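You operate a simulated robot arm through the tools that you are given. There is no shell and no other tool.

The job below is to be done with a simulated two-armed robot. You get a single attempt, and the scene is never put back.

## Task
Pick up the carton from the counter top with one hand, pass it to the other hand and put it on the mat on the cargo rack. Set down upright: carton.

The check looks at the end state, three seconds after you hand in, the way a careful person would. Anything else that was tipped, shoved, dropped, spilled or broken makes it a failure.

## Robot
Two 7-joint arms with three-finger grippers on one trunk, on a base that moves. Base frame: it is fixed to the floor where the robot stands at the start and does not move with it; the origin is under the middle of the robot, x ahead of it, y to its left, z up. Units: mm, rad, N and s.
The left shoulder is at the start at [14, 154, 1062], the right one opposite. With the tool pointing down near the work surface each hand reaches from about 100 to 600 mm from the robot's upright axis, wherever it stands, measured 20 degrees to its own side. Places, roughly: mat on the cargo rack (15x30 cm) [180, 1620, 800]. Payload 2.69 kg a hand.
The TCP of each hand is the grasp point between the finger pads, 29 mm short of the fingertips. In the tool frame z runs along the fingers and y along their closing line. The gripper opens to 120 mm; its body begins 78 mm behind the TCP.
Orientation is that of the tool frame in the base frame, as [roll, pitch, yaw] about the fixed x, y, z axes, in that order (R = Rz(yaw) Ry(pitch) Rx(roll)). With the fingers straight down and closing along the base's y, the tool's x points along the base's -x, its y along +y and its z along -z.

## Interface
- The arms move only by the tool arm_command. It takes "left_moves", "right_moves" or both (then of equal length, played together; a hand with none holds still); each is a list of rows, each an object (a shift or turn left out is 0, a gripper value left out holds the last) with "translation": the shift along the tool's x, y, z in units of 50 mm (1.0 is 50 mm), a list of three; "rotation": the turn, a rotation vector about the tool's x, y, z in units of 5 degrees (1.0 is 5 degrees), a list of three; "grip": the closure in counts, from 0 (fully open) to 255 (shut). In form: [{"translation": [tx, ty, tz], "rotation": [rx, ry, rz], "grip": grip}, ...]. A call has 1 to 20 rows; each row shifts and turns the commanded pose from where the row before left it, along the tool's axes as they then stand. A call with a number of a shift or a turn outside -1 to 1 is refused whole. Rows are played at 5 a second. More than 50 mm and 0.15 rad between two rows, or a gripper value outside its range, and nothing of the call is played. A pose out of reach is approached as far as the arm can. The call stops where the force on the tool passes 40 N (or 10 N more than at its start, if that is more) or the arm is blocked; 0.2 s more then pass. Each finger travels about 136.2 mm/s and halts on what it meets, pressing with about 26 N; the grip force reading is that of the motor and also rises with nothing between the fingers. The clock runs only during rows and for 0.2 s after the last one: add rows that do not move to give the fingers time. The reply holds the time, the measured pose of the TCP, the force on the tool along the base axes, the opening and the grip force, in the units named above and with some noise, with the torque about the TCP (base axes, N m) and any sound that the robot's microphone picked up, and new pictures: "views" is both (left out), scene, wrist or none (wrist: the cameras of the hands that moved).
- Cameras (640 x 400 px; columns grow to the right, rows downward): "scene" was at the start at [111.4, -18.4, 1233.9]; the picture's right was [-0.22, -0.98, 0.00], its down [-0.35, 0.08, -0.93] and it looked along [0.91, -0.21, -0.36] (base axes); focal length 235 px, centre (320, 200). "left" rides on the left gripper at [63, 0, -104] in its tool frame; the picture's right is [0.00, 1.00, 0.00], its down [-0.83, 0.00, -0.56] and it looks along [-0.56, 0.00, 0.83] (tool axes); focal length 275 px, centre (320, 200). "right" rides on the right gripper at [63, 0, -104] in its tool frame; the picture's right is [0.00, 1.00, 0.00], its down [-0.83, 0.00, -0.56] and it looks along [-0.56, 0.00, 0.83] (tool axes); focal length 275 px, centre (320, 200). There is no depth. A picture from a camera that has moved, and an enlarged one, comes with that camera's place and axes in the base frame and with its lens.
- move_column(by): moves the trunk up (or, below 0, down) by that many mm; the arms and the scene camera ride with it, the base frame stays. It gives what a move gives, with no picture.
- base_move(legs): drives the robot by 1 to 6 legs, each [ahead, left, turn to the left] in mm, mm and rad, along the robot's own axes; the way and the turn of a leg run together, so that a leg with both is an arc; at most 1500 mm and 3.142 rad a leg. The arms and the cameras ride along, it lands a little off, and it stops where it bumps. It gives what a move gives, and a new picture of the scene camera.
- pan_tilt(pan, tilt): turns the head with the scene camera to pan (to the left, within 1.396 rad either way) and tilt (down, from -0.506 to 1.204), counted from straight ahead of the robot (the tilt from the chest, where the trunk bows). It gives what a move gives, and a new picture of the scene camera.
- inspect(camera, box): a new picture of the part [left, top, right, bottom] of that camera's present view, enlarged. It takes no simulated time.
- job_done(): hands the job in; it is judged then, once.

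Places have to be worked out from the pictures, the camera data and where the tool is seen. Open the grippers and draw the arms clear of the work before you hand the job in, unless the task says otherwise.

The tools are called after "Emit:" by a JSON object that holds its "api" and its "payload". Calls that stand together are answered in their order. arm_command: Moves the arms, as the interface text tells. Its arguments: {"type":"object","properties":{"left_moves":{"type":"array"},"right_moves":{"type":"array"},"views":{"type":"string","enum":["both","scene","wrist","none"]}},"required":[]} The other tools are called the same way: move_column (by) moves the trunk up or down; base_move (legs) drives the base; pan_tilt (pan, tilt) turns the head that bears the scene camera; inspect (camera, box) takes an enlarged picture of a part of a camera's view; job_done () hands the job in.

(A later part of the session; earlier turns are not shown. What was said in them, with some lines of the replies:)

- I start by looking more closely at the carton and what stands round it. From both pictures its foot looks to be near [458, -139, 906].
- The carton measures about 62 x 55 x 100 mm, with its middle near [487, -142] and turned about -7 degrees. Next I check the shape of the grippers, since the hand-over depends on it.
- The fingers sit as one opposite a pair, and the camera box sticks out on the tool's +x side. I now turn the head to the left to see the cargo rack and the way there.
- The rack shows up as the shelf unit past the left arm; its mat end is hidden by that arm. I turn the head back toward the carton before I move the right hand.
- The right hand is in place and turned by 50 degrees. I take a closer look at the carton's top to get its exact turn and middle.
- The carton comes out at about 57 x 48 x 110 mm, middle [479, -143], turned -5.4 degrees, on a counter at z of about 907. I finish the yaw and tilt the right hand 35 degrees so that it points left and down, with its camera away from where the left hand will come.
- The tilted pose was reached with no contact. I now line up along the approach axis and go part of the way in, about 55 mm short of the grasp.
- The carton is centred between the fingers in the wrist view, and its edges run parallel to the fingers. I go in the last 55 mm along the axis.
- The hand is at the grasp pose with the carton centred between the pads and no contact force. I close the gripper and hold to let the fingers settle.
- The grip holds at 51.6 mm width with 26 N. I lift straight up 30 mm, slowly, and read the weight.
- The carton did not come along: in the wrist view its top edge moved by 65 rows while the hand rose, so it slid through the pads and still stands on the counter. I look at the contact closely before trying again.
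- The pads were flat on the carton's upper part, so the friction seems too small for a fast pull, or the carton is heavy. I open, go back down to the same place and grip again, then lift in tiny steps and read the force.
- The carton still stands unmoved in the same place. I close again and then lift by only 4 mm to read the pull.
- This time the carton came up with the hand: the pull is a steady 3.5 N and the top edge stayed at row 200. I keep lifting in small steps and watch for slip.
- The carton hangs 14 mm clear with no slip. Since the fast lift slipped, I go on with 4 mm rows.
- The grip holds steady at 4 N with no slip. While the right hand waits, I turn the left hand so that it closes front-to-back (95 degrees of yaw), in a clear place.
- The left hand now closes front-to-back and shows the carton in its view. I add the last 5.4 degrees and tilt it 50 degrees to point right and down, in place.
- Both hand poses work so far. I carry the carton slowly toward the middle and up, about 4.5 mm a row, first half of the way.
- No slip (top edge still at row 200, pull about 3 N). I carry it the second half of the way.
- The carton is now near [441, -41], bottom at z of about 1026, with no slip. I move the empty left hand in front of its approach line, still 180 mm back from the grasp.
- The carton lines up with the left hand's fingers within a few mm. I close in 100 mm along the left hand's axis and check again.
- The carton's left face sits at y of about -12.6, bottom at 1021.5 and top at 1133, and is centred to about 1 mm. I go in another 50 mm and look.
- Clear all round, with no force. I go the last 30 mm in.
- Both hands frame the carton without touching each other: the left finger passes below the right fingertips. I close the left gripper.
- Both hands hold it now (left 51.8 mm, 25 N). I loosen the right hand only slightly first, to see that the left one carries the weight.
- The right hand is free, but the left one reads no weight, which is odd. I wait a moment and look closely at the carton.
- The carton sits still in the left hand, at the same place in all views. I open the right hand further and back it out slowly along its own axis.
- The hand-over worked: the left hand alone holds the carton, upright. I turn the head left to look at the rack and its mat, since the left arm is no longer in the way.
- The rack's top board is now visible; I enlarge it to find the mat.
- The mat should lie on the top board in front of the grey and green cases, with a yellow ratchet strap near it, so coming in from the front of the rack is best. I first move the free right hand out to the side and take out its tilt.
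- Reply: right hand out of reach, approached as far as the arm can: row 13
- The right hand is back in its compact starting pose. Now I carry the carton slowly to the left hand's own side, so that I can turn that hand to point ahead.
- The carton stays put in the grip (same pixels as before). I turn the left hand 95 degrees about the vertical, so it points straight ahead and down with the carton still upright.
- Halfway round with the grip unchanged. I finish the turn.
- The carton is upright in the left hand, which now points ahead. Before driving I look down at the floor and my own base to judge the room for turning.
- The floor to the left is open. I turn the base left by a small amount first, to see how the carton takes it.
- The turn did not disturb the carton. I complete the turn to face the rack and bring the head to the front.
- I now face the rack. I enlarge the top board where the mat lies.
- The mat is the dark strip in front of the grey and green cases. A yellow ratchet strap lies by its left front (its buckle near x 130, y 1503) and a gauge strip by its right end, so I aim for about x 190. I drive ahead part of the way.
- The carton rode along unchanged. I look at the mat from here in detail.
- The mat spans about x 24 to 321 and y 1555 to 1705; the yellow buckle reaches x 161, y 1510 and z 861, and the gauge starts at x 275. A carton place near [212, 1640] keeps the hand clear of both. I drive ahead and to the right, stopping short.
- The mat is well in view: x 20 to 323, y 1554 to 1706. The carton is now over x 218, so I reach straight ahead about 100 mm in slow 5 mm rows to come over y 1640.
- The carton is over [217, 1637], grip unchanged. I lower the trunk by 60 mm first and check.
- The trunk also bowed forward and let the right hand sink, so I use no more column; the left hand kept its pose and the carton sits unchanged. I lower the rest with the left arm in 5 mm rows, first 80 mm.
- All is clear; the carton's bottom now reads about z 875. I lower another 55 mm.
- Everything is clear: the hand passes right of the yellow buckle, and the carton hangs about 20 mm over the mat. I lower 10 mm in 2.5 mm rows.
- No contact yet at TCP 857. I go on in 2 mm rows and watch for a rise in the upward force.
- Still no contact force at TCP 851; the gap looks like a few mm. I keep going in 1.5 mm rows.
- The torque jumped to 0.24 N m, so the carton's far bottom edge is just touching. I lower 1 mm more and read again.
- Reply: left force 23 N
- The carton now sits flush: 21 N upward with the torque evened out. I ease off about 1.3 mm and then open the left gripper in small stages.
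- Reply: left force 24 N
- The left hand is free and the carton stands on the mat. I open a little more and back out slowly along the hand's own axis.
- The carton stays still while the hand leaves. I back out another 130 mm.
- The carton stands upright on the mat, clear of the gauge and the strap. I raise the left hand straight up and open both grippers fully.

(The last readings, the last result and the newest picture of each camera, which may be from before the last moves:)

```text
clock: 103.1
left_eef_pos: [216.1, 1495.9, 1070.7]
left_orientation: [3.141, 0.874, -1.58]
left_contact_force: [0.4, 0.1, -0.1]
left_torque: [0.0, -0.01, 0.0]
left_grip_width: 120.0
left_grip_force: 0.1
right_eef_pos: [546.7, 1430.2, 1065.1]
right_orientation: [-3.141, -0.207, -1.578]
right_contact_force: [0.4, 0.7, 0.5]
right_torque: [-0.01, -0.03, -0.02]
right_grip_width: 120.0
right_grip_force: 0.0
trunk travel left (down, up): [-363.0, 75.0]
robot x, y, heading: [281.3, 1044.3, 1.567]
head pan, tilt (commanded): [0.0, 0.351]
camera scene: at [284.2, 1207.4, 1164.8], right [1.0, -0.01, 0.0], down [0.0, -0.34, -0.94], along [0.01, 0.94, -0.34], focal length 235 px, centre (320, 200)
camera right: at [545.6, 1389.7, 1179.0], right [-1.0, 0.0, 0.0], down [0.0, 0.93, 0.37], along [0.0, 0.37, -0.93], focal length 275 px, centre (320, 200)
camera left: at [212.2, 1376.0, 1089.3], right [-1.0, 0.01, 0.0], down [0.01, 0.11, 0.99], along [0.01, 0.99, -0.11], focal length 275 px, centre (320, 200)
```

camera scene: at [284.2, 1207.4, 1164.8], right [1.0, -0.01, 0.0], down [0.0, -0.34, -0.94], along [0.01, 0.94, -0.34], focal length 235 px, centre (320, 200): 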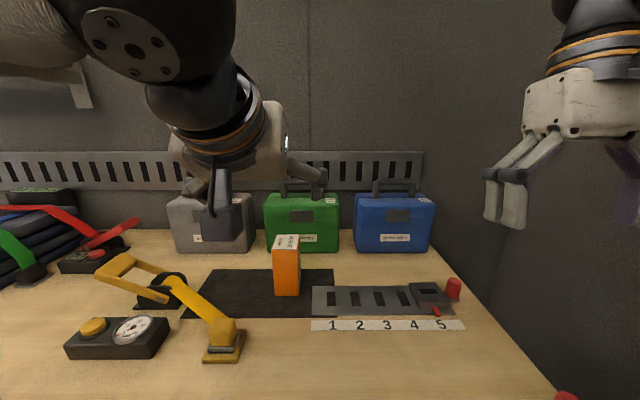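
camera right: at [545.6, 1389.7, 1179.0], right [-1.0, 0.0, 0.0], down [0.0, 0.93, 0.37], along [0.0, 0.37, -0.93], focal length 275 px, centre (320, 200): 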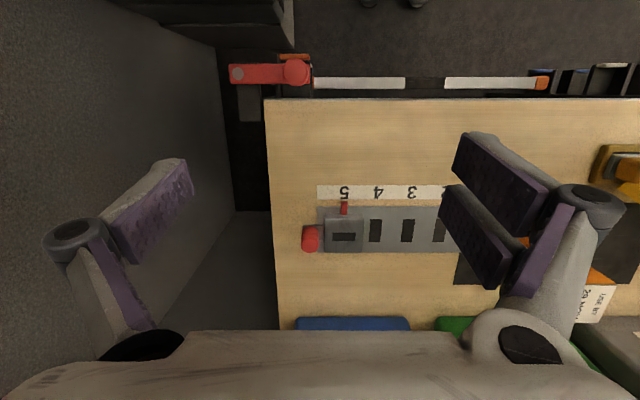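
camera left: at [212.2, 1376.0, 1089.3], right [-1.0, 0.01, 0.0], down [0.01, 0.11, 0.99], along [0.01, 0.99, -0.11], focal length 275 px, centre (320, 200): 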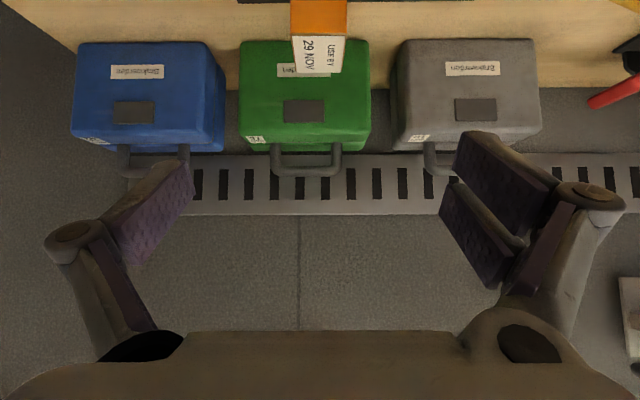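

Both hands are open and above the rack, and the carton stands on the mat. I drive the base back to draw the arms clear, then take a last look at the carton.

Emit:
{"api": "base_move", "payload": {"legs": [[-350, 0, 0]]}}

Emit:
{"api": "inspect", "payload": {"camera": "scene", "box": [180, 120, 420, 300]}}

```text
clock: 105.3
left_eef_pos: [209.9, 1151.6, 1071.1]
left_orientation: [3.139, 0.875, -1.576]
left_contact_force: [-0.6, -0.4, -0.6]
left_torque: [0.02, 0.01, 0.01]
left_grip_width: 120.0
left_grip_force: 0.1
right_eef_pos: [544.7, 1086.7, 1065.5]
right_orientation: [3.141, -0.206, -1.571]
right_contact_force: [0.1, 0.3, 0.0]
right_torque: [0.03, 0.02, 0.01]
right_grip_width: 120.1
right_grip_force: 0.1
trunk travel left (down, up): [-363.0, 75.0]
robot x, y, heading: [283.9, 697.2, 1.567]
head pan, tilt (commanded): [0.0, 0.351]
camera scene: at [281.7, 862.0, 1164.9], right [1.0, 0.0, 0.0], down [0.0, -0.34, -0.94], along [0.0, 0.94, -0.34], focal length 235 px, centre (320, 200)
```

scene: 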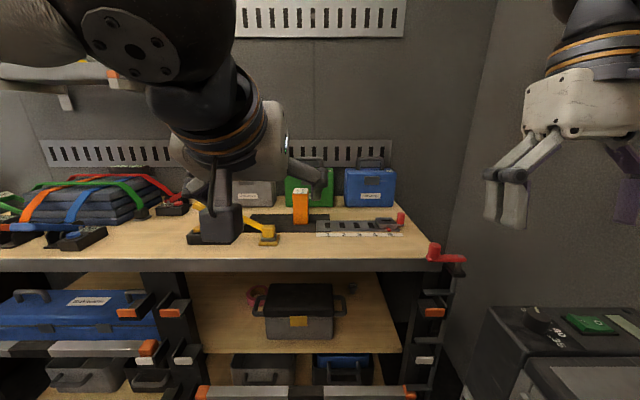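

```text
2.22 times, centred on (300, 210) of scene
camera zoom: at [281.7, 862.0, 1164.9], right [1.0, 0.0, 0.0], down [0.0, -0.34, -0.94], along [0.0, 0.94, -0.34], focal length 522 px, centre (364, 178)
```

zoom: 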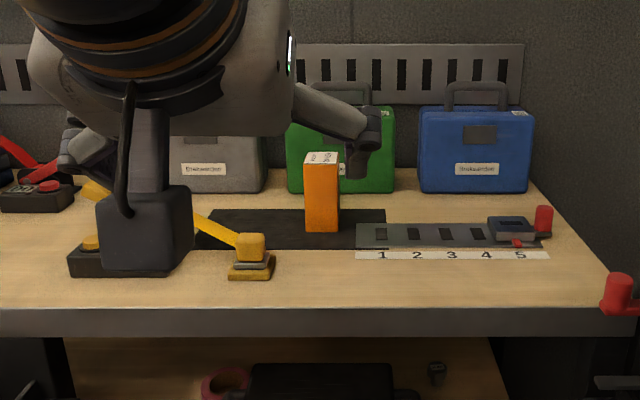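

The carton stands upright on the mat and nothing around it has moved. Both grippers are open and the arms are clear, so I hand the job in.

Emit:
{"api": "job_done", "payload": {}}

```text
The job is handed in.
```

The carton is standing upright on the cargo rack mat, and I have handed the job in. I haven't had the result of the check.

- **Pick-up:** I lifted the carton from the counter with the right hand. The first, faster lift slipped: the pads slid up the carton and it stayed standing on the counter. I gripped it again and lifted in slow steps, which held.
- **Hand-over:** The left hand took the carton in mid-air above the counter. It stayed upright.
- **Placement:** It stands near x 217, y 1637. That is clear of the yellow ratchet strap by the mat's front left and the gauge strip over its right end.

In the last pictures nothing on the rack looked moved. I did not look at the counter again after leaving it. Both grippers are open, and I drove the robot back 350 mm so the arms are clear of the rack.
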